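You operate a simulated robot arm through the tools that you are given. There is no shell and no other tool. Be economical: measure what you need, move in short steps, check, and stop when the job is done.

You are at the controls of a simulated two-armed robot. One attempt, no reset.

TASK
Put the fuse holder that says "2 A" from the black mat on the parts bench on top of the grey castor there and the fuse holder marked "5 A" on the sealer rest. Press the line button two two times. Shut the key cabinet door. Put the blue controller on the top of the trolley away on the rack shelf r3-3. Take the cassette that says "C-258" from the rack shelf r1-2 and leave it on the rack shelf r3-4. Stack the M clip carton from the steel table on top of the L clip carton. Lift the tester card flap open. The order is free. Set down upright: fuse holder.

The check looks at the end state, three seconds after you hand in, the way a careful person would. Anything else that was tipped, shoved, dropped, spilled or broken makes it a failure.

THE ROBOT
Two 7-joint arms with two-finger parallel grippers on one trunk, on a base that drives. Base frame: it is fixed to the floor where the robot stands at the start and does not move with it; the origin is under the middle of the robot, x ahead of it, y to its left, z up; the surface under the hand at the start is at about z = 0.902. Readings come in m, degrees, newtons and seconds.
The left shoulder is at the start at [0.05, 0.168, 1.182], the right one opposite. With the tool pointing down near the work surface each hand reaches from about 0.22 to 0.66 m from the robot's upright axis, wherever it stands, measured 20 degrees to its own side. Places, roughly: blue controller [-1.5, -4.5, 1]; cassette [-0.25, -6, 0.5]; clip carton [-1.25, -6, 1]; fuse holder [0.5, 0.25, 1]; grey castor (8x5x8 cm) [0.4, 0.3, 0.9]; key cabinet door [0.9, -5.1, 1.2]; line button two [1, -5.4, 1.2]; rack shelf R3-3 [0.8, -4.3, 0.9]; rack shelf R3-4 [0.8, -4.3, 1.5]; sealer rest (29x24 cm) [-3.18, -2.8, 0.96]; tester card flap [1, -5.6, 1.1]. Payload 1.57 kg a hand.
Tool frame (each hand has its own): the origin (TCP) lies between the finger pads and is the grasp point; the fingertips stand 0.03 m ahead of it; z points along the fingers, y is the line along which they close. The gripper opens to 0.08 m. The fingers are 0.017 m wide and 0.012 m thick; the gripper's body (0.04 by 0.082 m) begins 0.08 m behind the TCP.
Orientation is told as [roll, pitch, yaw] about the base's x, y, z axes, in that order, counted from this pose: with the fingers straight down and closing along the base's y, the tool's x points along the base's -x, its y along +y and its z along -z.

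THE INTERFACE
- The arms move only by the tool send_rows. It takes "left_rows", "right_rows" or both (then of equal length, played together; a hand with none holds still); each is a list that holds one entry, the list of rows, each a list of 7 numbers: the shift along the base's x, y, z in cm, then the turn, a rotation vector about the base's x, y, z in degrees, then the finger opening in cm, from 0 to 8. In form: [[[tx, ty, tz, ax, ay, az, jaw], ...]]. A call has 1 to 12 rows; each row shifts and turns the commanded pose from where the row before left it. Rows are played at 5 a second. More than 0.05 m and 8.6 degrees between two rows, or a gripper value outside its range, and nothing of the call is played. A pose out of reach is approached as far as the arm can. The call stops where the force on the tool passes 40 N (or 10 N more than at its start, if that is more) or the arm is blocked; 0.2 s more then pass. Each finger travels about 0.045 m/s and halts on what it meets, pressing with about 26 N; the grip force reading is that of the motor and also rises with nothing between the fingers. The clock runs only during rows and for 0.2 s after the last one: add rows that do not move to give the fingers time. It gives the time, the measured TCP pose, the force on the tool (base axes), the opening and the grip force at its end, in the units of the frame above (readings bear some noise), with the torque about the TCP (base axes, N m) and any sound that the robot's microphone picked up.
- Cameras (640 x 400 px; columns grow to the right, rows downward): "scene" is now at [0.1224, 0.0438, 1.3722]; the picture's right is [0.49, -0.87, 0.00], its down [-0.49, -0.27, -0.83] and it looks along [0.72, 0.40, -0.56] (base axes); focal length 261 px, centre (320, 200). "left" rides on the left gripper at [0.072, 0.007, -0.122] in its tool frame; the picture's right is [-0.09, 1.00, 0.00], its down [-0.84, -0.08, -0.54] and it looks along [-0.54, -0.05, 0.84] (tool axes); focal length 238 px, centre (320, 200). "right" rides on the right gripper at [0.072, -0.007, -0.122] in its tool frame; the picture's right is [0.09, 1.00, 0.00], its down [-0.84, 0.08, -0.54] and it looks along [-0.54, 0.05, 0.84] (tool axes); focal length 238 px, centre (320, 200). There is no depth. A picture from a camera that has moved, and an enlarged one, comes with that camera's place and axes in the base frame and with its lens. The place of the scene camera against the robot may be out by one fixed shift of up to 0.025 m in any direction.
- snapshot(camera): a new picture of that camera. It takes no simulated time.
- move_column(by): slides the trunk up (or, below 0, down) by that many m; the arms and the scene camera ride with it, the base frame stays. It gives what a move gives, with no picture.
- steer(legs): drives the robot by 1 to 6 legs, each [ahead, left, turn to the left] in m, m and degrees, along the robot's own axes; the way and the turn of a leg run together, so that a leg with both is an arc; at most 1.5 m and 180 degrees a leg. The arms and the cameras ride along, it lands a little off, and it stops where it bumps. It gives what a move gives.
- turn_head(pan, tilt): turns the head with the scene camera to pan (to the left, within 80 degrees either way) and tilt (down, from -29 to 69), counted from straight ahead of the robot. It gives what a move gives.
- close_up(camera, box): a new picture of the part [left, top, right, bottom] of that camera's present view, enlarged. It takes no simulated time.
- close_job(): hands the job in; it is judged then, once.

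Go step by step. Nothing tells you exact positions but the pictures and the camera data: compare them with the known pose of the tool, close in by small moves and look again before you grip or let go. The budget is 196 turns and 172 pictures, counting those below and the enlarged ones. Unless the task says otherwise, let go and move clear before handing in.

The tools are called by a JSON object that holds its "name" and its "arguments". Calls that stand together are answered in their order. send_rows: Moves the arms, as the interface text tells. Its arguments: {"type":"object","properties":{"left_rows":{"type":"array","items":{"type":"array","items":{"type":"array","items":{"type":"number"}}}},"right_rows":{"type":"array","items":{"type":"array","items":{"type":"array","items":{"type":"number"}}}}},"required":[]} The other tools are called the same way: move_column (by) slides the trunk up or down; steer (legs) drives the base; turn_head (pan, tilt) turns the head that bears the scene camera; snapshot (camera) takes a picture; close_up (camera, box) takes an enlarged picture of a part of a camera's view; close_job () hands the job in.

At the start:

```text
time_s: 0.0
left_tool_pos: [0.3043, 0.3423, 1.1422]
left_tcp_rot: [0.0, -0.1, 0.0]
left_wrist_force: [0.0, 0.1, -0.1]
left_wrist_torque: [-0.01, -0.02, -0.02]
left_grip_width: 0.0797
left_grip_force: 0.0
right_tool_pos: [0.4095, 0.0144, 1.2101]
right_tcp_rot: [0.0, 0.0, 0.1]
right_wrist_force: [0.1, 0.2, 0.8]
right_wrist_torque: [-0.02, -0.02, -0.04]
right_grip_width: 0.08
right_grip_force: 0.1
trunk travel left (down, up): [-0.35, 0.093]
robot x, y, heading: [0.0, 0.0013, 0.1]
head pan, tilt: [29.3, 34.2]
```

scene: 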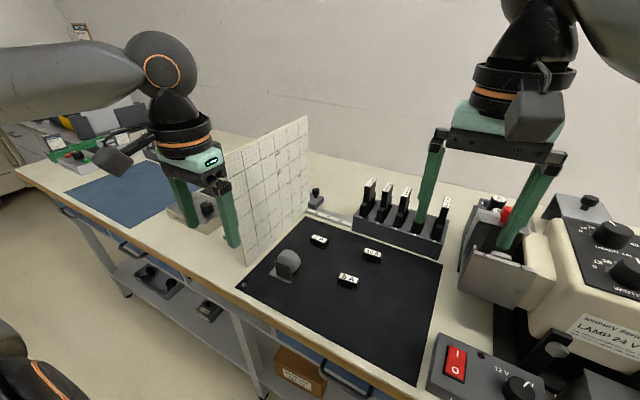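
right: 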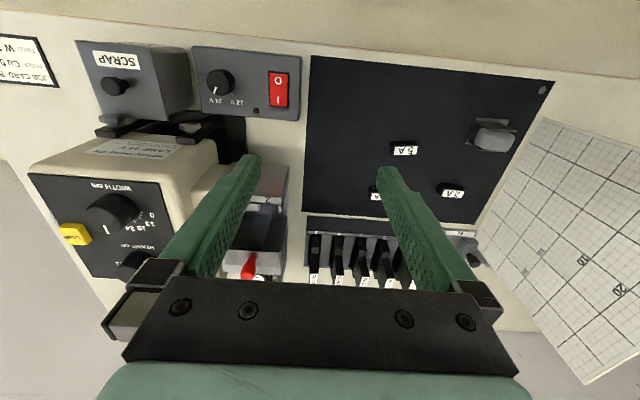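
left: 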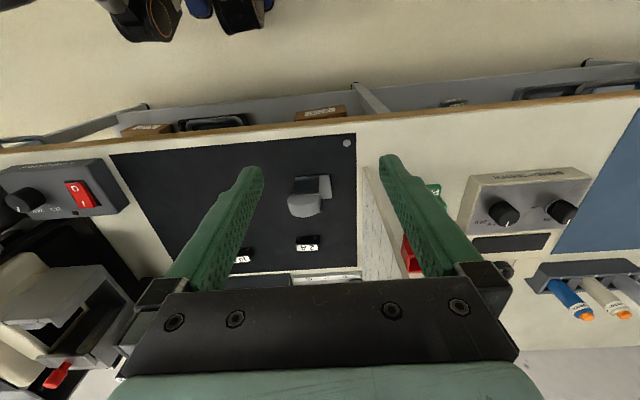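

I see the black mat with three small fuse holders and the grey castor. I'll enlarge the mat to read the labels.

{"name": "close_up", "arguments": {"camera": "scene", "box": [230, 200, 450, 338]}}

{"name": "close_up", "arguments": {"camera": "right", "box": [300, 90, 560, 250]}}

```text
2.90 times, centred on (340, 269) of scene
camera zoom: at [0.1224, 0.0438, 1.3722], right [0.49, -0.87, 0.0], down [-0.49, -0.27, -0.83], along [0.72, 0.4, -0.56], focal length 757 px, centre (262, 0)
```

zoom: 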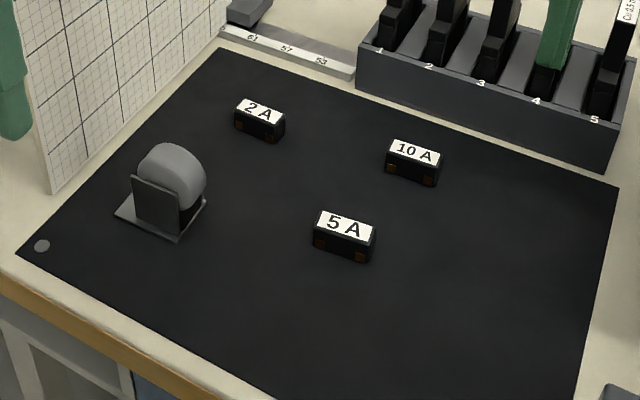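

```text
2.46 times, centred on (430, 170) of right
camera zoom: at [0.3373, 0.0071, 1.3327], right [-0.09, 1.0, 0.0], down [0.84, 0.08, 0.54], along [0.54, 0.05, -0.84], focal length 587 px, centre (49, 274)
```

zoom: 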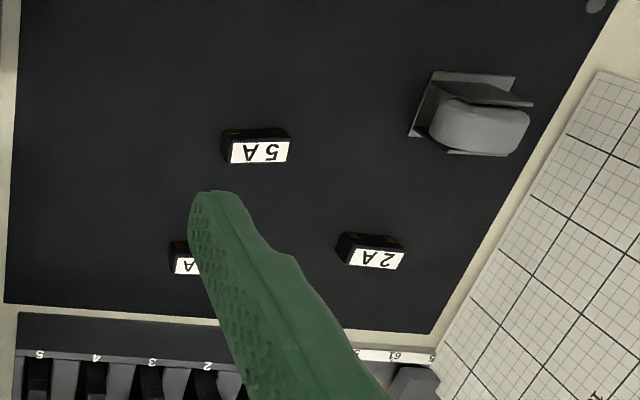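

I can read all three: 2 A (near y≈0.30), 5 A (y≈0.18), 10 A. I'll look at the castor more closely from the left hand's camera, and at the labels.

{"name": "close_up", "arguments": {"camera": "left", "box": [220, 130, 420, 280]}}

{"name": "close_up", "arguments": {"camera": "scene", "box": [250, 220, 410, 320]}}

```text
2.67 times, centred on (320, 205) of left
camera zoom: at [0.2346, 0.3494, 1.2656], right [0.09, 1.0, 0.0], down [0.84, -0.08, 0.54], along [0.54, -0.05, -0.84], focal length 636 px, centre (320, 187)
```

zoom: 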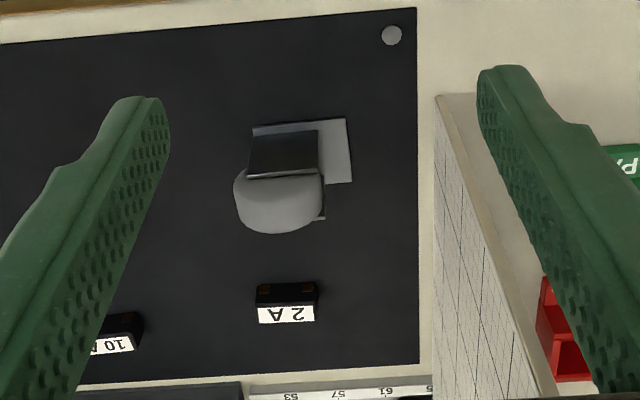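

```text
4.00 times, centred on (330, 270) of scene
camera zoom: at [0.1224, 0.0438, 1.3722], right [0.49, -0.87, 0.0], down [-0.49, -0.27, -0.83], along [0.72, 0.4, -0.56], focal length 1045 px, centre (280, -80)
```

zoom: 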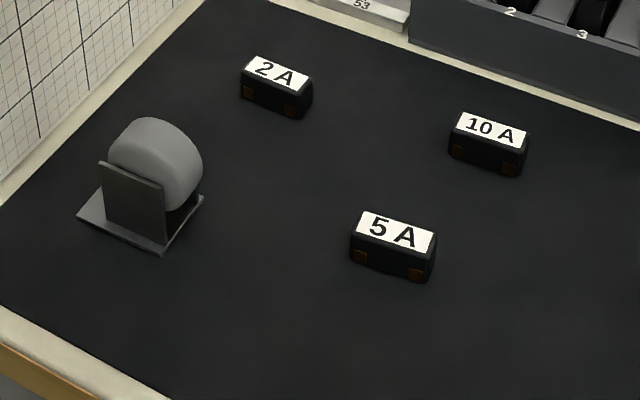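

The castor stands on its plate with the wheel up (axis about along x), top near [0.43, 0.307, 0.98]. I'll bring the left hand above the 2 A holder with a narrower opening.

{"name": "send_rows", "arguments": {"left_rows": [[[3, -3, 0, 0, 0, 0, 6], [4.5, -1.5, 0, 0, 0, 0, 5], [4.5, 0, -1, 0, 0, 0, 5], [4.5, 0, -2, 0, 0, 0, 5], [4.5, 0, -3, 0, 0, 0, 5], [3, 0, -3, 0, 0, 0, 5], [0, 0, 0, 0, 0, 0, 5]]]}}

{"name": "snapshot", "arguments": {"camera": "left"}}

{"name": "snapshot", "arguments": {"camera": "scene"}}

```text
refused: row 5 steps farther than a row can; nothing moved
```

```text
164 pictures are left
camera left: at [0.2346, 0.3494, 1.2656], right [0.09, 1.0, 0.0], down [0.84, -0.08, 0.54], along [0.54, -0.05, -0.84], focal length 238 px, centre (320, 200)
```

left: 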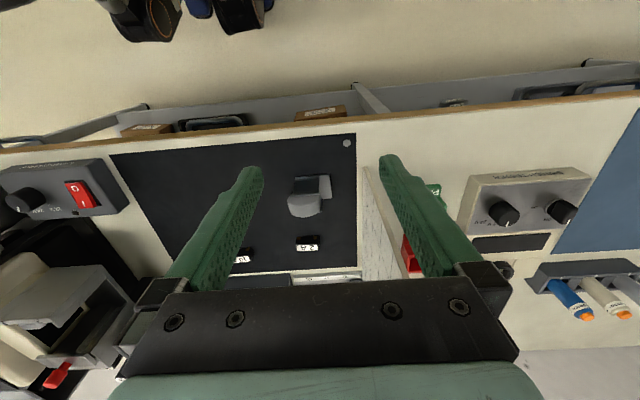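

```text
163 pictures are left
camera scene: at [0.1224, 0.0438, 1.3722], right [0.49, -0.87, 0.0], down [-0.49, -0.27, -0.83], along [0.72, 0.4, -0.56], focal length 261 px, centre (320, 200)
```

scene: 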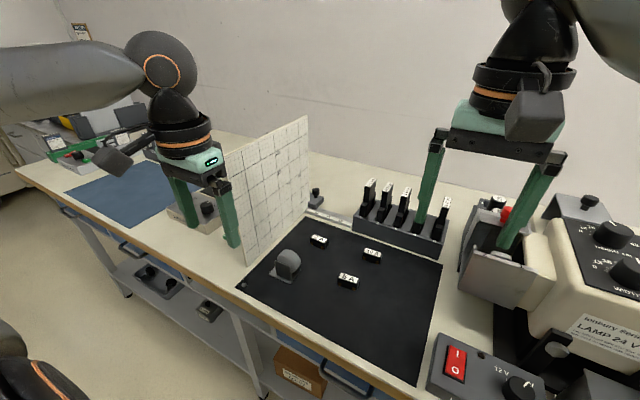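

A row was too long. I'll send it again with shorter steps, moving right (away from the grid board) first.

{"name": "send_rows", "arguments": {"left_rows": [[[0, -4.5, 0, 0, 0, 0, 6], [4, -0.5, -1, 0, 0, 0, 5], [4, 0, -1, 0, 0, 0, 5], [4, 0, -2, 0, 0, 0, 5], [4, 0, -2, 0, 0, 0, 5], [4, 0, -2, 0, 0, 0, 5], [2, 0, -2, 0, 0, 0, 5], [0, 0, 0, 0, 0, 0, 5]]]}}

{"name": "snapshot", "arguments": {"camera": "left"}}

{"name": "snapshot", "arguments": {"camera": "right"}}

```text
time_s: 1.8
left_tool_pos: [0.527, 0.2905, 1.043]
left_tcp_rot: [0.0, -0.2, 0.2]
left_wrist_force: [0.3, -0.9, 0.1]
left_wrist_torque: [0.0, -0.02, 0.01]
left_grip_width: 0.0499
left_grip_force: 0.0
right_tool_pos: [0.4103, 0.0148, 1.2109]
right_tcp_rot: [0.0, 0.0, 0.0]
right_wrist_force: [-1.0, 0.0, 0.0]
right_wrist_torque: [-0.01, 0.01, 0.02]
right_grip_width: 0.0799
right_grip_force: 0.1
trunk travel left (down, up): [-0.35, 0.093]
robot x, y, heading: [-0.0046, -0.0024, -0.3]
head pan, tilt: [29.3, 34.2]
```

```text
162 pictures are left
camera left: at [0.4552, 0.2987, 1.165], right [0.09, 1.0, 0.0], down [0.84, -0.08, 0.54], along [0.54, -0.05, -0.84], focal length 238 px, centre (320, 200)
```

left: 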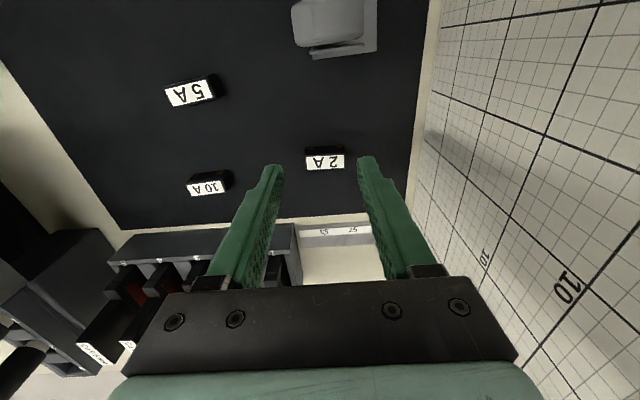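

```text
161 pictures are left
camera right: at [0.3371, 0.007, 1.3328], right [-0.09, 1.0, 0.0], down [0.84, 0.08, 0.54], along [0.54, 0.05, -0.84], focal length 238 px, centre (320, 200)
```

right: 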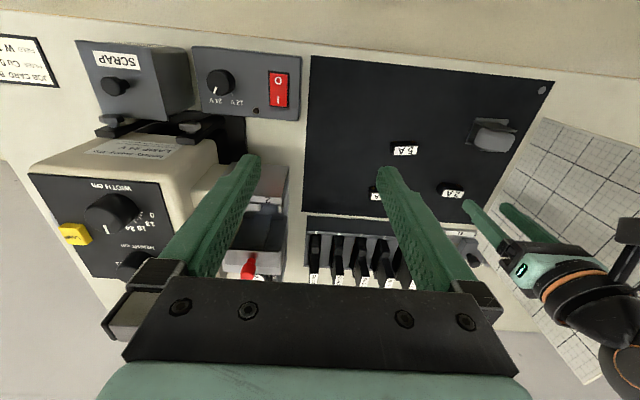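

The 2 A holder is about 4 cm long along y, at about [0.559, 0.294]. I'll centre over it, open a bit, descend partway and check.

{"name": "send_rows", "arguments": {"left_rows": [[[3.2, 0.35, -1, 0, 0, 0, 6.5], [0, 0, -3.5, 0, 0, 0, 6.5], [0, 0, -2.5, 0, 0, 0, 6.5], [0, 0, 0, 0, 0, 0, 6.5]]]}}

{"name": "snapshot", "arguments": {"camera": "left"}}

{"name": "close_up", "arguments": {"camera": "scene", "box": [220, 180, 440, 318]}}

```text
time_s: 2.8
left_tool_pos: [0.5475, 0.2983, 0.9726]
left_tcp_rot: [-0.1, -0.1, 0.1]
left_wrist_force: [-0.1, 0.3, -0.2]
left_wrist_torque: [0.01, 0.03, -0.03]
left_grip_width: 0.065
left_grip_force: 0.0
left hand out of reach, approached as far as the arm can: row 3
right_tool_pos: [0.4107, 0.0136, 1.211]
right_tcp_rot: [0.0, 0.0, 0.0]
right_wrist_force: [0.7, -0.5, 1.0]
right_wrist_torque: [0.02, 0.0, 0.0]
right_grip_width: 0.08
right_grip_force: 0.2
trunk travel left (down, up): [-0.35, 0.093]
robot x, y, heading: [0.0035, 0.0024, -0.1]
head pan, tilt: [29.3, 34.2]
```

```text
160 pictures are left
camera left: at [0.476, 0.305, 1.0958], right [0.09, 1.0, 0.0], down [0.84, -0.08, 0.54], along [0.54, -0.05, -0.84], focal length 238 px, centre (320, 200)
```

left: 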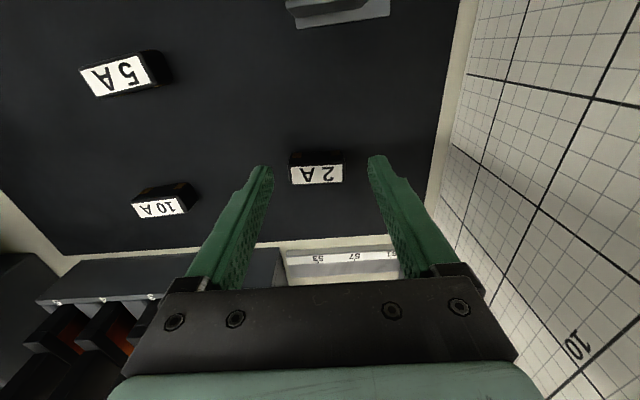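

```text
2.90 times, centred on (330, 249) of scene
camera zoom: at [0.1222, 0.0437, 1.3722], right [0.49, -0.87, 0.0], down [-0.49, -0.27, -0.83], along [0.72, 0.4, -0.56], focal length 757 px, centre (291, 58)
```

zoom: 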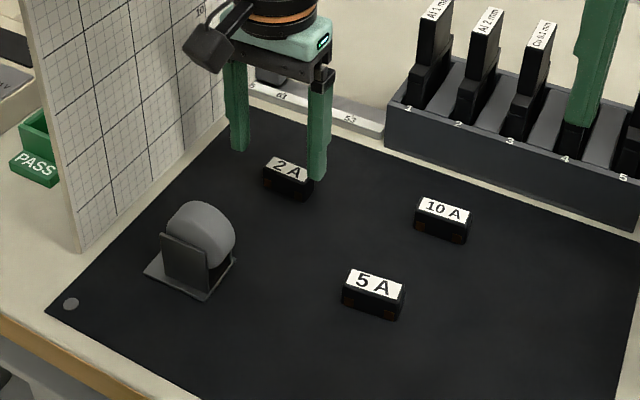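

The arm is at the edge of its reach. I'll drive 5 cm ahead (the bench edge is near x≈0.33) and check.

{"name": "steer", "arguments": {"legs": [[0.05, 0, 0]]}}

{"name": "snapshot", "arguments": {"camera": "left"}}

```text
time_s: 3.7
left_tool_pos: [0.5966, 0.2987, 0.9747]
left_tcp_rot: [-0.1, -0.1, 0.1]
left_wrist_force: [1.1, 0.5, -0.3]
left_wrist_torque: [0.03, 0.03, 0.0]
left_grip_width: 0.065
left_grip_force: 0.1
right_tool_pos: [0.4588, 0.0137, 1.2101]
right_tcp_rot: [0.0, 0.0, 0.0]
right_wrist_force: [0.6, -0.2, -0.4]
right_wrist_torque: [0.02, 0.01, 0.01]
right_grip_width: 0.08
right_grip_force: 0.2
trunk travel left (down, up): [-0.35, 0.093]
robot x, y, heading: [0.0529, 0.0052, 0.1]
head pan, tilt: [29.3, 34.2]
```

```text
158 pictures are left
camera left: at [0.5256, 0.3052, 1.0954], right [0.09, 1.0, 0.0], down [0.84, -0.08, 0.54], along [0.54, -0.05, -0.84], focal length 238 px, centre (320, 200)
```

left: 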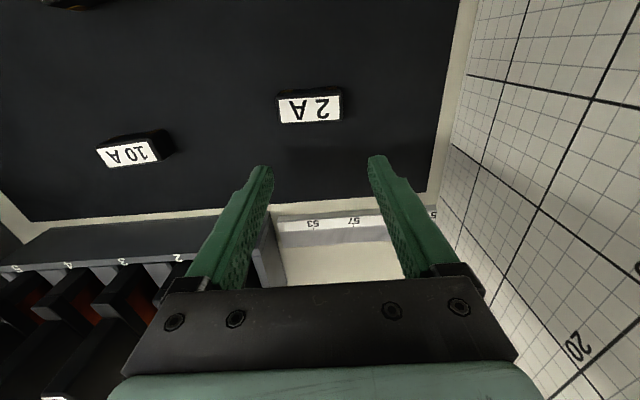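

Now in reach. 2 A is at about [0.560, 0.2955]; I'll move back above it, descend and check before closing.

{"name": "send_rows", "arguments": {"left_rows": [[[-3.65, -0.3, 0, 0, 0, 0, 6.5], [0, 0, -2, 0, 0, 0, 6.5], [0, 0, -1.5, 0, 0, 0, 6.5], [0, 0, 0, 0, 0, 0, 6.5]]]}}

{"name": "snapshot", "arguments": {"camera": "left"}}

```text
time_s: 4.7
left_tool_pos: [0.5602, 0.2948, 0.9372]
left_tcp_rot: [0.0, -0.1, 0.1]
left_wrist_force: [-0.5, -0.6, 0.6]
left_wrist_torque: [0.02, 0.0, 0.0]
left_grip_width: 0.065
left_grip_force: 0.0
right_tool_pos: [0.4589, 0.0152, 1.2116]
right_tcp_rot: [0.0, 0.0, 0.0]
right_wrist_force: [0.6, 0.7, -0.2]
right_wrist_torque: [0.0, 0.01, 0.0]
right_grip_width: 0.0798
right_grip_force: 0.0
trunk travel left (down, up): [-0.35, 0.093]
robot x, y, heading: [0.0499, -0.0003, 0.1]
head pan, tilt: [29.3, 34.2]
```

```text
157 pictures are left
camera left: at [0.4879, 0.3018, 1.0612], right [0.09, 1.0, 0.0], down [0.84, -0.08, 0.54], along [0.54, -0.05, -0.84], focal length 238 px, centre (320, 200)
```

left: 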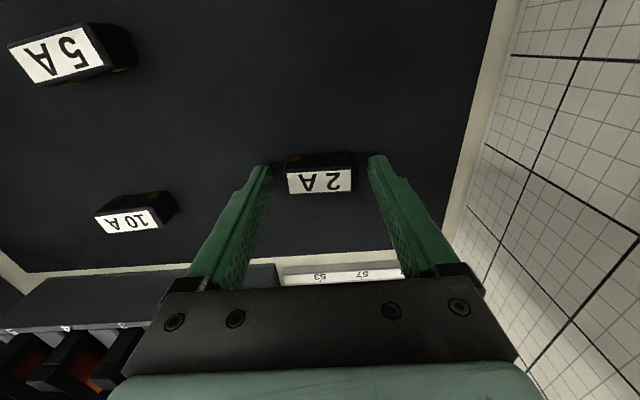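

The holder sits between the fingers. Closing and lifting.

{"name": "send_rows", "arguments": {"left_rows": [[[0, 0, 0, 0, 0, 0, 4.5], [0, 0, 0, 0, 0, 0, 3.5], [0, 0, 0, 0, 0, 0, 3.5], [0, 0, 0, 0, 0, 0, 3.5], [0, 0, 2, 0, 0, 0, 3.5], [0, 0, 4, 0, 0, 0, 3.5], [0, 0, 4, 0, 0, 0, 3.5]]]}}

{"name": "snapshot", "arguments": {"camera": "left"}}

{"name": "close_up", "arguments": {"camera": "scene", "box": [220, 180, 440, 318]}}

```text
time_s: 6.3
left_tool_pos: [0.5594, 0.2922, 1.0394]
left_tcp_rot: [0.0, -0.2, 0.0]
left_wrist_force: [-1.9, -0.7, 0.1]
left_wrist_torque: [-0.04, -0.01, -0.02]
left_grip_width: 0.0351
left_grip_force: 0.1
right_tool_pos: [0.4583, 0.0142, 1.2108]
right_tcp_rot: [0.1, -0.1, 0.1]
right_wrist_force: [-0.5, -0.4, 0.5]
right_wrist_torque: [0.03, -0.02, 0.01]
right_grip_width: 0.08
right_grip_force: 0.0
trunk travel left (down, up): [-0.35, 0.093]
robot x, y, heading: [0.044, -0.0034, -0.1]
head pan, tilt: [29.3, 34.2]
```

```text
156 pictures are left
camera left: at [0.4876, 0.3, 1.1616], right [0.09, 1.0, 0.0], down [0.84, -0.08, 0.54], along [0.54, -0.05, -0.84], focal length 238 px, centre (320, 200)
```

left: 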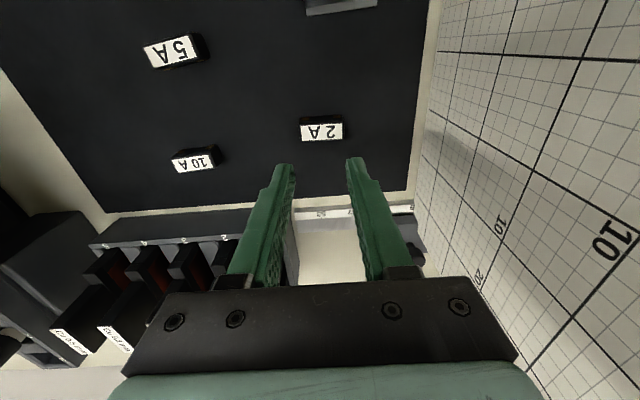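

```text
2.90 times, centred on (330, 249) of scene
camera zoom: at [0.1707, 0.0434, 1.3722], right [0.49, -0.87, 0.0], down [-0.49, -0.27, -0.83], along [0.72, 0.4, -0.56], focal length 757 px, centre (291, 58)
```

zoom: 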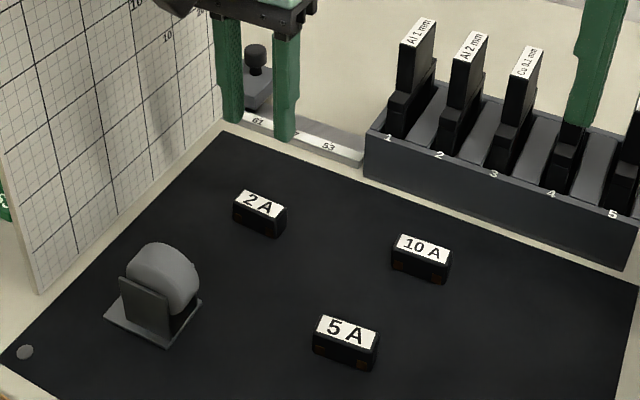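

The fingers came up empty and the holder hasn't moved. I'll go down again, a little lower, close further and read the width before lifting.

{"name": "send_rows", "arguments": {"left_rows": [[[0, 0.3, 0, 0, 0, 0, 6.5], [0, 0, -4, 0, 0, 0, 6.5], [0, 0, -4, 0, 0, 0, 6.5], [0, 0, -2.4, 0, 0, 0, 6.5], [0, 0, 0, 0, 0, 0, 4], [0, 0, 0, 0, 0, 0, 2], [0, 0, 0, 0, 0, 0, 1.5], [0, 0, 0, 0, 0, 0, 1.5], [0, 0, 0, 0, 0, 0, 1.5]]]}}

{"name": "snapshot", "arguments": {"camera": "left"}}

```text
time_s: 8.3
left_tool_pos: [0.562, 0.2963, 0.9354]
left_tcp_rot: [0.0, -0.1, 0.0]
left_wrist_force: [-0.8, -0.1, 0.3]
left_wrist_torque: [0.02, 0.0, -0.02]
left_grip_width: 0.0449
left_grip_force: 26.0
right_tool_pos: [0.4588, 0.0143, 1.2107]
right_tcp_rot: [0.0, -0.1, 0.0]
right_wrist_force: [0.5, -0.2, 0.7]
right_wrist_torque: [-0.01, 0.0, 0.04]
right_grip_width: 0.0799
right_grip_force: 0.0
trunk travel left (down, up): [-0.35, 0.093]
robot x, y, heading: [0.0491, -0.0013, -0.3]
head pan, tilt: [29.3, 34.2]
```

```text
154 pictures are left
camera left: at [0.4897, 0.3038, 1.0581], right [0.09, 1.0, 0.0], down [0.84, -0.08, 0.54], along [0.54, -0.05, -0.84], focal length 238 px, centre (320, 200)
```

left: 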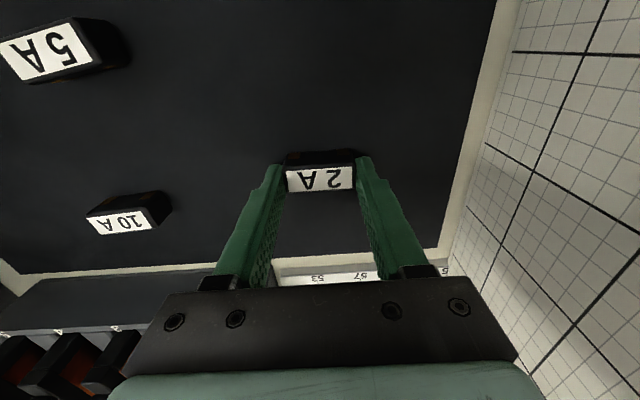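

It is 4.5 cm long and now held at 26 N. Lifting slowly while keeping the squeeze.

{"name": "send_rows", "arguments": {"left_rows": [[[0, 0, 0, 0, 0, 0, 0], [0, 0, 1, 0, 0, 0, 0], [0, 0, 2, 0, 0, 0, 0], [0, 0, 3, 0, 0, 0, 0], [0, 0, 4, 0, 0, 0, 0]]]}}

{"name": "snapshot", "arguments": {"camera": "left"}}

```text
time_s: 9.5
left_tool_pos: [0.5602, 0.2993, 1.0339]
left_tcp_rot: [0.0, -0.1, 0.0]
left_wrist_force: [0.2, -0.7, -0.4]
left_wrist_torque: [0.02, -0.02, 0.01]
left_grip_width: 0.0451
left_grip_force: 25.9
right_tool_pos: [0.4581, 0.0137, 1.2103]
right_tcp_rot: [0.0, 0.1, -0.1]
right_wrist_force: [1.2, 0.4, -0.3]
right_wrist_torque: [-0.04, -0.04, 0.0]
right_grip_width: 0.0799
right_grip_force: 0.1
trunk travel left (down, up): [-0.35, 0.093]
robot x, y, heading: [0.0475, -0.0, -0.1]
head pan, tilt: [29.3, 34.2]
```

```text
153 pictures are left
camera left: at [0.4885, 0.3054, 1.1567], right [0.09, 1.0, 0.0], down [0.84, -0.08, 0.54], along [0.54, -0.05, -0.84], focal length 238 px, centre (320, 200)
```

left: 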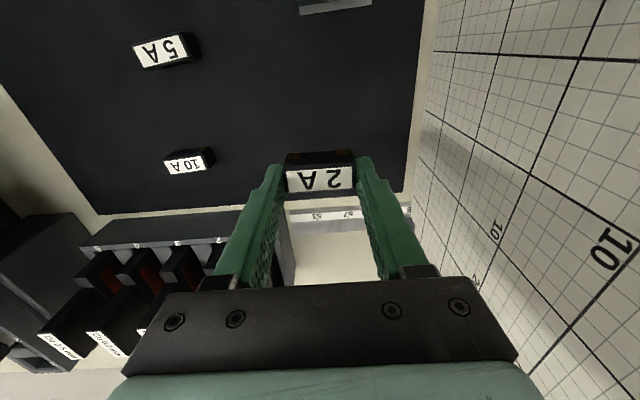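

The 2 A holder is secure. I'll raise it and pull back behind the castor so I can measure the wheel's centre between the fingers.

{"name": "send_rows", "arguments": {"left_rows": [[[0, 0, 3, 0, 0, 0, 0], [-3, 0, 3, 0, 0, 0, 0], [-4.5, 0.3, 0, 0, 0, 0, 0], [-4.5, 0.3, 0, 0, 0, 0, 0], [-4.5, 0, 0, 0, 0, 0, 0], [-4.5, 0, 0, 0, 0, 0, 0], [0, 0, 0, 0, 0, 0, 0]]]}}

{"name": "snapshot", "arguments": {"camera": "left"}}

{"name": "close_up", "arguments": {"camera": "scene", "box": [220, 180, 440, 318]}}

```text
time_s: 11.1
left_tool_pos: [0.3513, 0.3038, 1.0963]
left_tcp_rot: [0.2, -0.2, 0.1]
left_wrist_force: [0.8, 0.0, -0.4]
left_wrist_torque: [0.04, 0.05, 0.02]
left_grip_width: 0.045
left_grip_force: 26.5
right_tool_pos: [0.459, 0.0138, 1.2108]
right_tcp_rot: [0.0, 0.1, 0.0]
right_wrist_force: [0.0, 0.3, 0.3]
right_wrist_torque: [0.03, -0.05, -0.03]
right_grip_width: 0.08
right_grip_force: 0.1
trunk travel left (down, up): [-0.35, 0.093]
robot x, y, heading: [0.0442, 0.0034, 0.0]
head pan, tilt: [29.3, 34.2]
```

```text
152 pictures are left
camera left: at [0.2794, 0.3107, 1.2176], right [0.09, 1.0, 0.0], down [0.84, -0.08, 0.54], along [0.54, -0.05, -0.84], focal length 238 px, centre (320, 200)
```

left: 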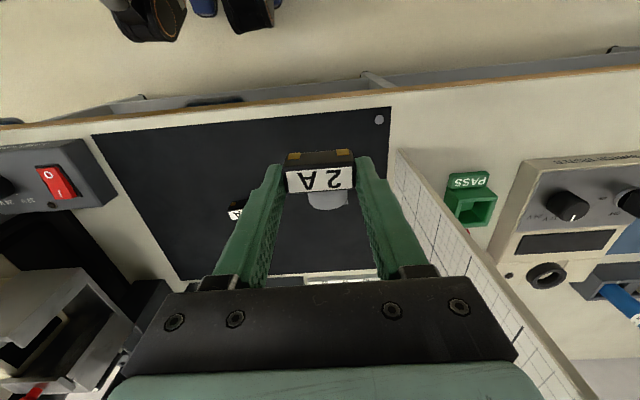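

```text
2.90 times, centred on (330, 249) of scene
camera zoom: at [0.1715, 0.0436, 1.3721], right [0.49, -0.87, 0.0], down [-0.49, -0.27, -0.83], along [0.72, 0.4, -0.56], focal length 757 px, centre (291, 58)
```

zoom: 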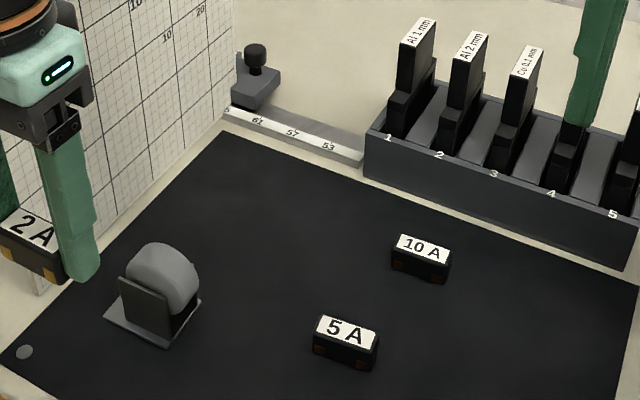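

{"name": "close_up", "arguments": {"camera": "left", "box": [270, 140, 390, 215]}}

```text
5.33 times, centred on (330, 178) of left
camera zoom: at [0.2794, 0.3107, 1.2176], right [0.09, 1.0, 0.0], down [0.84, -0.08, 0.54], along [0.54, -0.05, -0.84], focal length 1271 px, centre (267, 320)
```

zoom: 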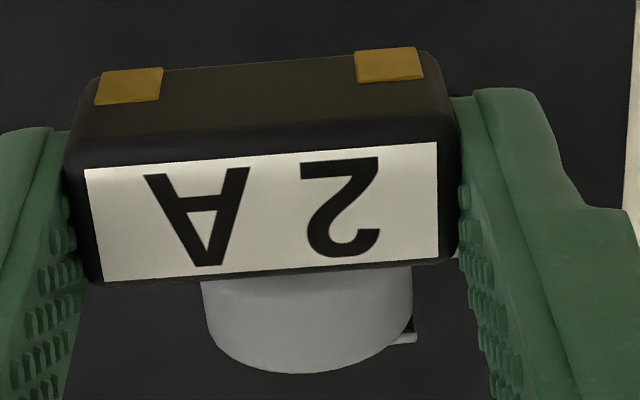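

Wheel centre is at about [0.438, 0.3055]. I'll move over it and come down close above it.

{"name": "send_rows", "arguments": {"left_rows": [[[4.5, 0.1, 0, 0, 0, 0, 0], [4.2, 0.1, 0, 0, 0, 0, 0], [0, 0, -3, 0, 0, 0, 0], [0, 0, -2.6, 0, 0, 0, 0], [0, 0, 0, 0, 0, 0, 0]]]}}

{"name": "close_up", "arguments": {"camera": "scene", "box": [220, 220, 340, 295]}}

{"name": "snapshot", "arguments": {"camera": "right"}}

```text
time_s: 12.3
left_tool_pos: [0.4388, 0.305, 1.0397]
left_tcp_rot: [0.1, -0.2, 0.2]
left_wrist_force: [-0.4, 0.0, -0.7]
left_wrist_torque: [0.0, -0.01, 0.01]
left_grip_width: 0.0451
left_grip_force: 26.1
right_tool_pos: [0.4589, 0.014, 1.2102]
right_tcp_rot: [0.0, -0.1, -0.1]
right_wrist_force: [0.2, 1.0, 0.5]
right_wrist_torque: [0.03, 0.0, 0.0]
right_grip_width: 0.0802
right_grip_force: 0.0
trunk travel left (down, up): [-0.35, 0.093]
robot x, y, heading: [0.049, -0.0052, 0.0]
head pan, tilt: [29.3, 34.2]
```

```text
5.33 times, centred on (280, 258) of scene
camera zoom: at [0.1708, 0.0438, 1.3722], right [0.49, -0.87, 0.0], down [-0.49, -0.27, -0.83], along [0.72, 0.4, -0.56], focal length 1394 px, centre (533, -107)
```

zoom: 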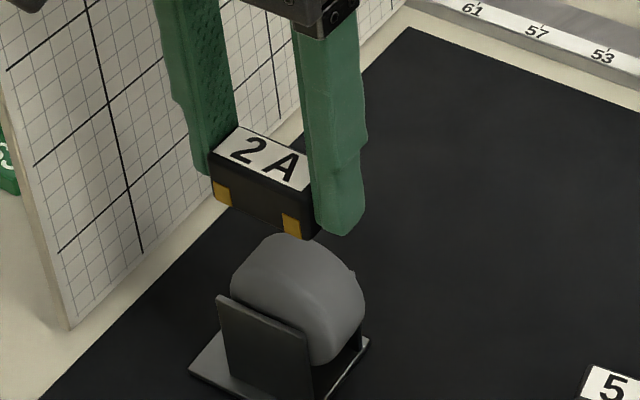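

```text
148 pictures are left
camera right: at [0.3857, 0.0071, 1.3328], right [-0.09, 1.0, 0.0], down [0.84, 0.08, 0.54], along [0.54, 0.05, -0.84], focal length 238 px, centre (320, 200)
```

right: 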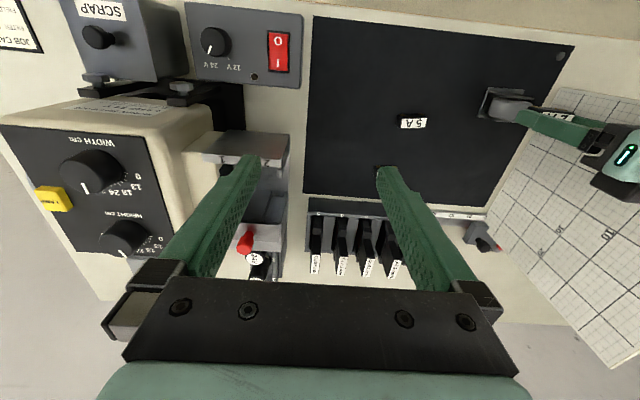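

Well aligned above the wheel. Descending in small steps to feel for contact.

{"name": "send_rows", "arguments": {"left_rows": [[[0, 0.05, -1.2, 0, 0, 0, 0], [0, 0, -0.7, 0, 0, 0, 0], [0, 0, -0.3, 0, 0, 0, 0]]]}}

{"name": "close_up", "arguments": {"camera": "scene", "box": [220, 220, 340, 295]}}

```text
time_s: 13.1
left_tool_pos: [0.4395, 0.3077, 1.0174]
left_tcp_rot: [0.0, -0.1, 0.1]
left_wrist_force: [0.3, 0.6, 0.3]
left_wrist_torque: [0.01, -0.01, 0.0]
left_grip_width: 0.0451
left_grip_force: 26.3
right_tool_pos: [0.4586, 0.0146, 1.2108]
right_tcp_rot: [0.0, 0.0, 0.0]
right_wrist_force: [-0.2, -0.3, 0.7]
right_wrist_torque: [0.03, -0.01, -0.03]
right_grip_width: 0.0799
right_grip_force: 0.0
trunk travel left (down, up): [-0.35, 0.093]
robot x, y, heading: [0.0489, 0.0001, 0.0]
head pan, tilt: [29.3, 34.2]
```

```text
5.33 times, centred on (280, 258) of scene
camera zoom: at [0.171, 0.0438, 1.3722], right [0.49, -0.87, 0.0], down [-0.49, -0.27, -0.83], along [0.72, 0.4, -0.56], focal length 1394 px, centre (533, -107)
```

zoom: 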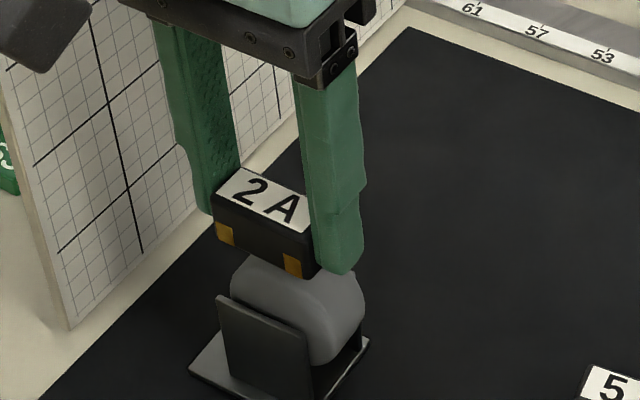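

Holder and wheel centre agree within about 1–2 mm. Continuing down in small steps until there's contact.

{"name": "send_rows", "arguments": {"left_rows": [[[0, -0.05, -0.3, 0, 0, 0, 0], [0, 0, -0.2, 0, 0, 0, 0]]]}}

{"name": "close_up", "arguments": {"camera": "scene", "box": [240, 225, 320, 275]}}

```text
time_s: 13.7
left_tool_pos: [0.4389, 0.3066, 1.0134]
left_tcp_rot: [0.0, -0.1, 0.2]
left_wrist_force: [0.0, -0.1, -0.7]
left_wrist_torque: [0.0, -0.04, -0.03]
left_grip_width: 0.0448
left_grip_force: 25.9
right_tool_pos: [0.4588, 0.0149, 1.2113]
right_tcp_rot: [0.0, -0.1, 0.1]
right_wrist_force: [-0.4, -0.3, -0.6]
right_wrist_torque: [-0.04, -0.01, 0.0]
right_grip_width: 0.08
right_grip_force: 0.1
trunk travel left (down, up): [-0.35, 0.093]
robot x, y, heading: [0.0473, -0.0004, 0.1]
head pan, tilt: [29.3, 34.2]
```

```text
8.00 times, centred on (280, 250) of scene
camera zoom: at [0.171, 0.0438, 1.3722], right [0.49, -0.87, 0.0], down [-0.49, -0.27, -0.83], along [0.72, 0.4, -0.56], focal length 2090 px, centre (640, -200)
```

zoom: 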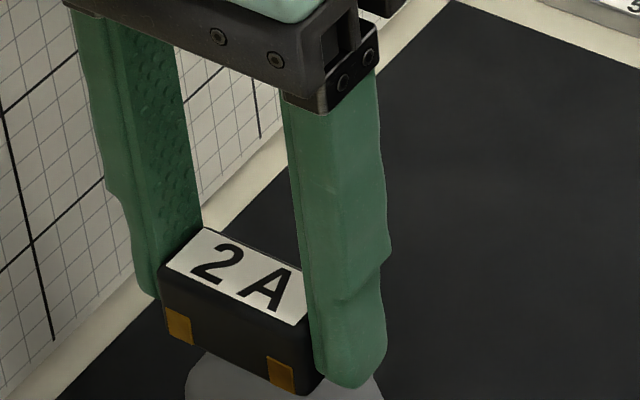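

{"name": "send_rows", "arguments": {"left_rows": [[[0, 0, -0.3, 0, 0, 0, 0], [0, 0, -0.2, 0, 0, 0, 0]]]}}

{"name": "close_up", "arguments": {"camera": "scene", "box": [240, 235, 320, 285]}}

```text
time_s: 14.3
left_tool_pos: [0.4384, 0.3056, 1.0067]
left_tcp_rot: [0.0, -0.2, 0.0]
left_wrist_force: [0.8, 1.0, 5.5]
left_wrist_torque: [0.07, 0.0, 0.03]
left_grip_width: 0.0449
left_grip_force: 25.7
right_tool_pos: [0.4582, 0.0141, 1.2107]
right_tcp_rot: [0.1, 0.0, 0.0]
right_wrist_force: [0.2, -0.2, 0.5]
right_wrist_torque: [0.02, -0.03, 0.0]
right_grip_width: 0.0801
right_grip_force: 0.1
trunk travel left (down, up): [-0.35, 0.093]
robot x, y, heading: [0.0484, 0.0014, -0.2]
head pan, tilt: [29.3, 34.2]
```

```text
8.00 times, centred on (280, 260) of scene
camera zoom: at [0.1705, 0.0437, 1.3724], right [0.49, -0.87, 0.0], down [-0.49, -0.27, -0.83], along [0.72, 0.4, -0.56], focal length 2090 px, centre (640, -280)
```

zoom: 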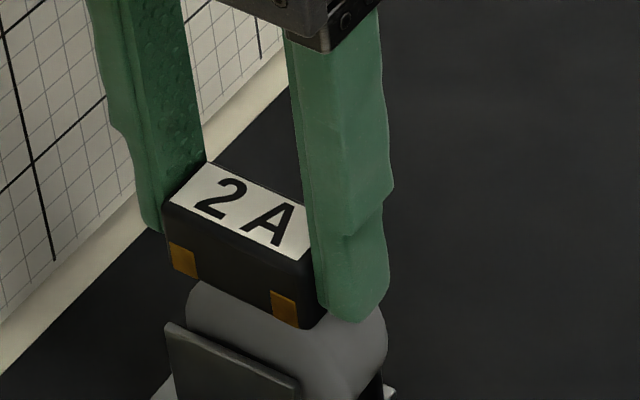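

Contact (5.5 N). I'll take static readings to see whether the contact is centred, before I let go.

{"name": "send_rows", "arguments": {"left_rows": [[[0, 0, -0.1, 0, 0, 0, 0]]]}}

{"name": "send_rows", "arguments": {"left_rows": [[[0, 0, 0, 0, 0, 0, 0]]]}}

{"name": "send_rows", "arguments": {"left_rows": [[[0, 0, 0, 0, 0, 0, 0]]]}}

```text
time_s: 14.7
left_tool_pos: [0.4379, 0.3057, 1.0069]
left_tcp_rot: [0.0, -0.3, 0.1]
left_wrist_force: [-0.5, 2.3, 12.2]
left_wrist_torque: [0.07, 0.08, 0.02]
left_grip_width: 0.0449
left_grip_force: 25.6
right_tool_pos: [0.4578, 0.0135, 1.2116]
right_tcp_rot: [0.0, 0.0, 0.0]
right_wrist_force: [-0.8, 0.2, -0.1]
right_wrist_torque: [-0.01, 0.04, 0.04]
right_grip_width: 0.0801
right_grip_force: 0.1
trunk travel left (down, up): [-0.35, 0.093]
robot x, y, heading: [0.0499, 0.002, -0.2]
head pan, tilt: [29.3, 34.2]
```

```text
time_s: 15.1
left_tool_pos: [0.438, 0.3065, 1.0069]
left_tcp_rot: [0.0, -0.3, 0.1]
left_wrist_force: [0.4, 2.0, 14.7]
left_wrist_torque: [0.05, 0.05, -0.02]
left_grip_width: 0.0449
left_grip_force: 26.2
right_tool_pos: [0.458, 0.0142, 1.2123]
right_tcp_rot: [0.0, -0.1, 0.1]
right_wrist_force: [-0.5, 0.0, -0.6]
right_wrist_torque: [-0.01, -0.02, -0.04]
right_grip_width: 0.0801
right_grip_force: 0.1
trunk travel left (down, up): [-0.35, 0.093]
robot x, y, heading: [0.0481, 0.0016, 0.1]
head pan, tilt: [29.3, 34.2]
```

```text
time_s: 15.5
left_tool_pos: [0.4379, 0.3044, 1.0063]
left_tcp_rot: [0.0, -0.3, 0.1]
left_wrist_force: [0.2, 1.5, 17.0]
left_wrist_torque: [0.07, 0.01, -0.03]
left_grip_width: 0.0449
left_grip_force: 26.2
right_tool_pos: [0.4575, 0.0136, 1.2112]
right_tcp_rot: [0.1, -0.1, 0.0]
right_wrist_force: [0.0, 0.1, -0.3]
right_wrist_torque: [0.01, 0.04, 0.01]
right_grip_width: 0.0799
right_grip_force: 0.1
trunk travel left (down, up): [-0.35, 0.093]
robot x, y, heading: [0.0463, 0.0002, 0.2]
head pan, tilt: [29.3, 34.2]
```

The contact point is under the tool centre. I'll relieve the press slightly, then open gently.

{"name": "send_rows", "arguments": {"left_rows": [[[0, 0, 0.12, 0, 0, 0, 0], [0, 0, 0, 0, 0, 0, 0]]]}}

```text
time_s: 16.1
left_tool_pos: [0.4372, 0.3059, 1.0072]
left_tcp_rot: [0.0, -0.1, 0.1]
left_wrist_force: [3.5, -1.5, 8.7]
left_wrist_torque: [-0.05, -0.08, -0.03]
left_grip_width: 0.045
left_grip_force: 25.6
right_tool_pos: [0.4597, 0.013, 1.2106]
right_tcp_rot: [0.0, -0.1, -0.1]
right_wrist_force: [0.3, -0.3, -0.9]
right_wrist_torque: [-0.02, 0.02, -0.02]
right_grip_width: 0.0801
right_grip_force: 0.1
trunk travel left (down, up): [-0.35, 0.093]
robot x, y, heading: [0.0501, -0.0002, 0.0]
head pan, tilt: [29.3, 34.2]
```

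{"name": "send_rows", "arguments": {"left_rows": [[[0, 0, 0.08, 0, 0, 0, 0], [0, 0, 0, 0, 0, 0, 4.4], [0, 0, 0, 0, 0, 0, 4.6], [0, 0, 0, 0, 0, 0, 4.8], [0, 0, 0, 0, 0, 0, 5.2], [0, 0, 0, 0, 0, 0, 6], [0, 0, 0, 0, 0, 0, 6.5]]]}}

{"name": "close_up", "arguments": {"camera": "scene", "box": [230, 230, 330, 293]}}

{"name": "snapshot", "arguments": {"camera": "left"}}

```text
time_s: 17.7
left_tool_pos: [0.436, 0.3073, 1.0076]
left_tcp_rot: [0.0, -0.2, 0.1]
left_wrist_force: [0.0, 0.1, 0.3]
left_wrist_torque: [0.02, -0.02, -0.01]
left_grip_width: 0.0654
left_grip_force: 0.0
right_tool_pos: [0.459, 0.0139, 1.2114]
right_tcp_rot: [0.0, 0.0, 0.0]
right_wrist_force: [0.5, 0.4, 0.1]
right_wrist_torque: [0.02, 0.02, 0.01]
right_grip_width: 0.08
right_grip_force: 0.1
trunk travel left (down, up): [-0.35, 0.093]
robot x, y, heading: [0.0471, 0.0009, 0.1]
head pan, tilt: [29.3, 34.2]
```

```text
6.35 times, centred on (280, 262) of scene
camera zoom: at [0.171, 0.0438, 1.3722], right [0.49, -0.87, 0.0], down [-0.49, -0.27, -0.83], along [0.72, 0.4, -0.56], focal length 1659 px, centre (574, -190)
```

zoom: 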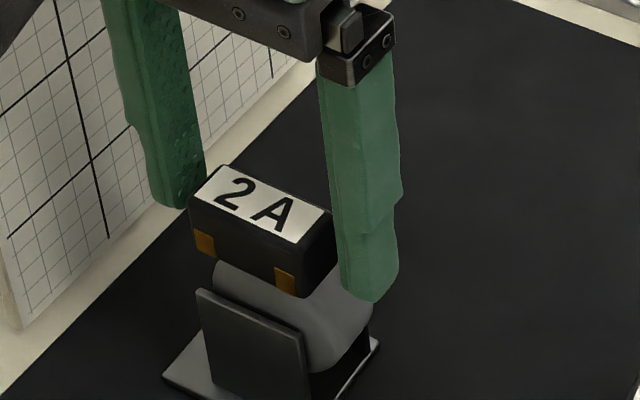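

```text
143 pictures are left
camera left: at [0.365, 0.3133, 1.1298], right [0.09, 1.0, 0.0], down [0.84, -0.08, 0.54], along [0.54, -0.05, -0.84], focal length 238 px, centre (320, 200)
```

left: 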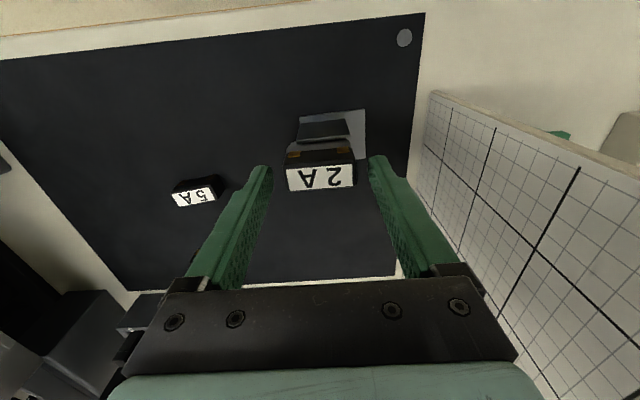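

It rests level on the wheel. Rising straight up and checking that it stays.

{"name": "send_rows", "arguments": {"left_rows": [[[0, 0, 2, 0, 0, 0, 6.5], [0, 0, 4, 0, 0, 0, 6.5], [0, 0, 3, 0, 0, 0, 6.5], [0, 0, 0, 0, 0, 0, 6.5], [0, 0, 0, 0, 0, 0, 6.5]]]}}

{"name": "close_up", "arguments": {"camera": "scene", "box": [220, 200, 440, 338]}}

```text
time_s: 18.9
left_tool_pos: [0.4339, 0.3066, 1.0979]
left_tcp_rot: [-0.1, 0.0, 0.0]
left_wrist_force: [-0.2, 0.0, 0.2]
left_wrist_torque: [0.01, 0.0, 0.02]
left_grip_width: 0.065
left_grip_force: 0.0
right_tool_pos: [0.4579, 0.0143, 1.2097]
right_tcp_rot: [0.0, -0.1, 0.0]
right_wrist_force: [-0.2, -0.1, 0.5]
right_wrist_torque: [0.01, 0.01, -0.02]
right_grip_width: 0.0798
right_grip_force: 0.0
trunk travel left (down, up): [-0.35, 0.093]
robot x, y, heading: [0.0473, 0.0001, 0.1]
head pan, tilt: [29.3, 34.2]
```

```text
2.90 times, centred on (330, 269) of scene
camera zoom: at [0.1709, 0.0437, 1.3722], right [0.49, -0.87, 0.0], down [-0.49, -0.27, -0.83], along [0.72, 0.4, -0.56], focal length 757 px, centre (291, 0)
```

zoom: 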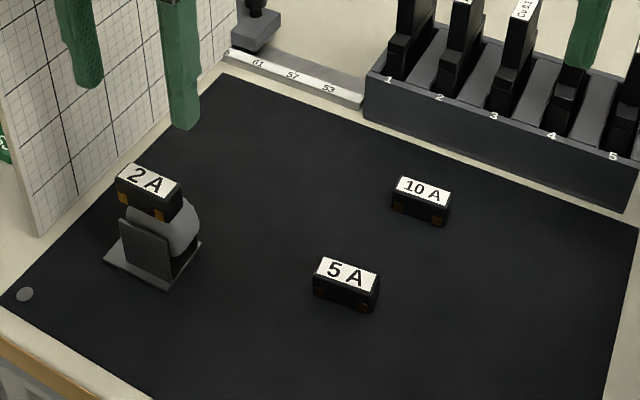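

2 A sits well on the castor. Now over to the 5 A holder at about [0.483, 0.174].

{"name": "send_rows", "arguments": {"left_rows": [[[1, -4.8, 0, 0, 0, 0, 6.5], [2, -4.5, 0, 0, 0, 0, 6.5], [1.8, -4, -1.5, 0, 0, 0, 6.5], [0, 0, -4.5, 0, 0, 0, 6.5], [0, 0, -4, 0, 0, 0, 6.5], [0, 0, 0, 0, 0, 0, 6.5]]]}}

{"name": "snapshot", "arguments": {"camera": "left"}}

```text
time_s: 20.3
left_tool_pos: [0.4841, 0.175, 0.9961]
left_tcp_rot: [0.0, 0.0, 0.1]
left_wrist_force: [-0.2, 0.8, -0.4]
left_wrist_torque: [0.01, -0.07, -0.03]
left_grip_width: 0.065
left_grip_force: 0.1
right_tool_pos: [0.4592, 0.0131, 1.2112]
right_tcp_rot: [0.0, 0.0, 0.1]
right_wrist_force: [0.7, -0.2, 0.1]
right_wrist_torque: [0.01, -0.02, 0.04]
right_grip_width: 0.08
right_grip_force: 0.0
trunk travel left (down, up): [-0.35, 0.093]
robot x, y, heading: [0.0511, 0.0035, -0.1]
head pan, tilt: [29.3, 34.2]
```

```text
141 pictures are left
camera left: at [0.412, 0.1818, 1.1191], right [0.09, 1.0, 0.0], down [0.84, -0.08, 0.54], along [0.54, -0.05, -0.84], focal length 238 px, centre (320, 200)
```

left: 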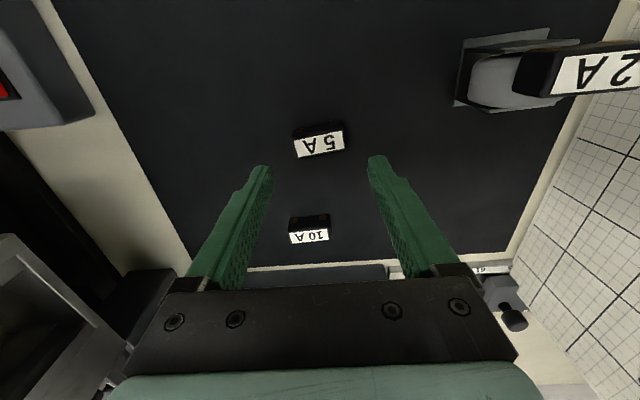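

The 5 A is centred beneath the hand. Descending and gripping.

{"name": "send_rows", "arguments": {"left_rows": [[[-0.1, 0, -3, 0, 0, 0, 6.5], [0, 0, -3.1, 0, 0, 0, 6.5], [0, 0, 0, 0, 0, 0, 6.5], [0, 0, 0, 0, 0, 0, 4], [0, 0, 0, 0, 0, 0, 2], [0, 0, 0, 0, 0, 0, 0], [0, 0, 0, 0, 0, 0, 0]]]}}

{"name": "snapshot", "arguments": {"camera": "left"}}

```text
time_s: 21.9
left_tool_pos: [0.4833, 0.1735, 0.9357]
left_tcp_rot: [0.0, -0.2, 0.0]
left_wrist_force: [0.3, -0.6, 0.4]
left_wrist_torque: [0.01, 0.0, 0.01]
left_grip_width: 0.046
left_grip_force: 26.2
right_tool_pos: [0.4589, 0.0141, 1.2115]
right_tcp_rot: [-0.1, 0.0, 0.0]
right_wrist_force: [0.2, 0.0, -0.9]
right_wrist_torque: [0.01, -0.03, 0.0]
right_grip_width: 0.08
right_grip_force: 0.0
trunk travel left (down, up): [-0.35, 0.093]
robot x, y, heading: [0.0493, -0.0032, -0.0]
head pan, tilt: [29.3, 34.2]
```

```text
140 pictures are left
camera left: at [0.413, 0.1798, 1.0574], right [0.09, 1.0, 0.0], down [0.84, -0.08, 0.54], along [0.54, -0.05, -0.84], focal length 238 px, centre (320, 200)
```

left: 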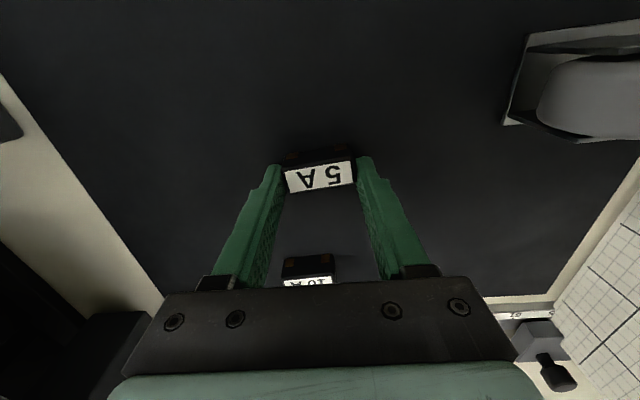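

Gripped (4.6 cm). Lifting high and tucking both hands toward the body for the drive.

{"name": "send_rows", "arguments": {"left_rows": [[[0, 0, 2, 0, 0, 0, 0], [0, 0, 4, 0, 0, 0, 0], [0, 0, 4.5, 0, 0, 0, 0], [0, 0, 4.5, 0, 0, 0, 0], [-2, 1, 4, 0, 0, 0, 0], [-4.5, 1, 0, 0, 0, 0, 0], [-4, 1, 0, 0, 0, 0, 0], [0, 0, 0, 0, 0, 0, 0]]], "right_rows": [[[0, 0, 0, 0, 0, 0, 8], [0, 0, 0, 0, 0, 0, 8], [-3, -2, 0, 0, 0, 0, 6], [-4, -2, 0, 0, 0, 0, 4], [-3, -3, 0, 0, 0, 0, 3], [0, -4, 0, 0, 0, 0, 3], [0, -4, 0, 0, 0, 0, 3], [0, 0, 0, 0, 0, 0, 3]]]}}

{"name": "snapshot", "arguments": {"camera": "left"}}

{"name": "snapshot", "arguments": {"camera": "scene"}}

```text
time_s: 23.7
left_tool_pos: [0.3807, 0.206, 1.1237]
left_tcp_rot: [-0.1, 0.0, 0.2]
left_wrist_force: [0.1, -0.7, -0.5]
left_wrist_torque: [0.01, 0.02, 0.01]
left_grip_width: 0.0455
left_grip_force: 26.3
right_tool_pos: [0.3577, -0.1343, 1.2098]
right_tcp_rot: [-0.1, 0.0, 0.0]
right_wrist_force: [0.4, 0.2, 0.2]
right_wrist_torque: [0.02, 0.05, 0.0]
right_grip_width: 0.03
right_grip_force: 0.0
trunk travel left (down, up): [-0.35, 0.093]
robot x, y, heading: [0.0471, -0.0025, 0.1]
head pan, tilt: [29.3, 34.2]
```

```text
139 pictures are left
camera left: at [0.3083, 0.2133, 1.2478], right [0.09, 1.0, 0.0], down [0.84, -0.08, 0.54], along [0.54, -0.05, -0.84], focal length 238 px, centre (320, 200)
```

left: 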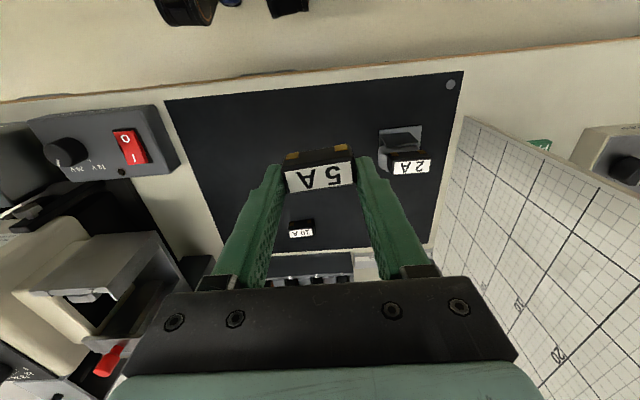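

```text
138 pictures are left
camera scene: at [0.1716, 0.0442, 1.3721], right [0.49, -0.87, 0.0], down [-0.49, -0.28, -0.83], along [0.72, 0.4, -0.56], focal length 261 px, centre (320, 200)
```

scene: 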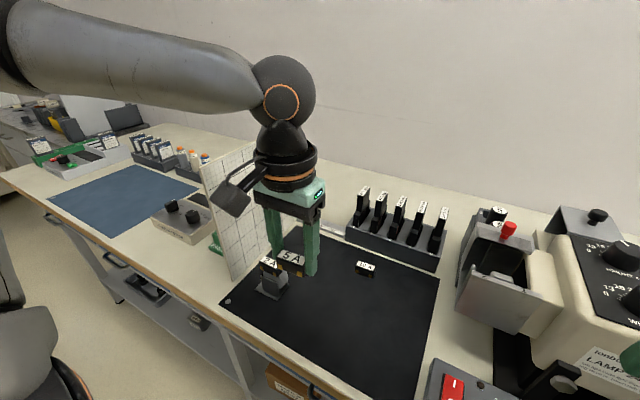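

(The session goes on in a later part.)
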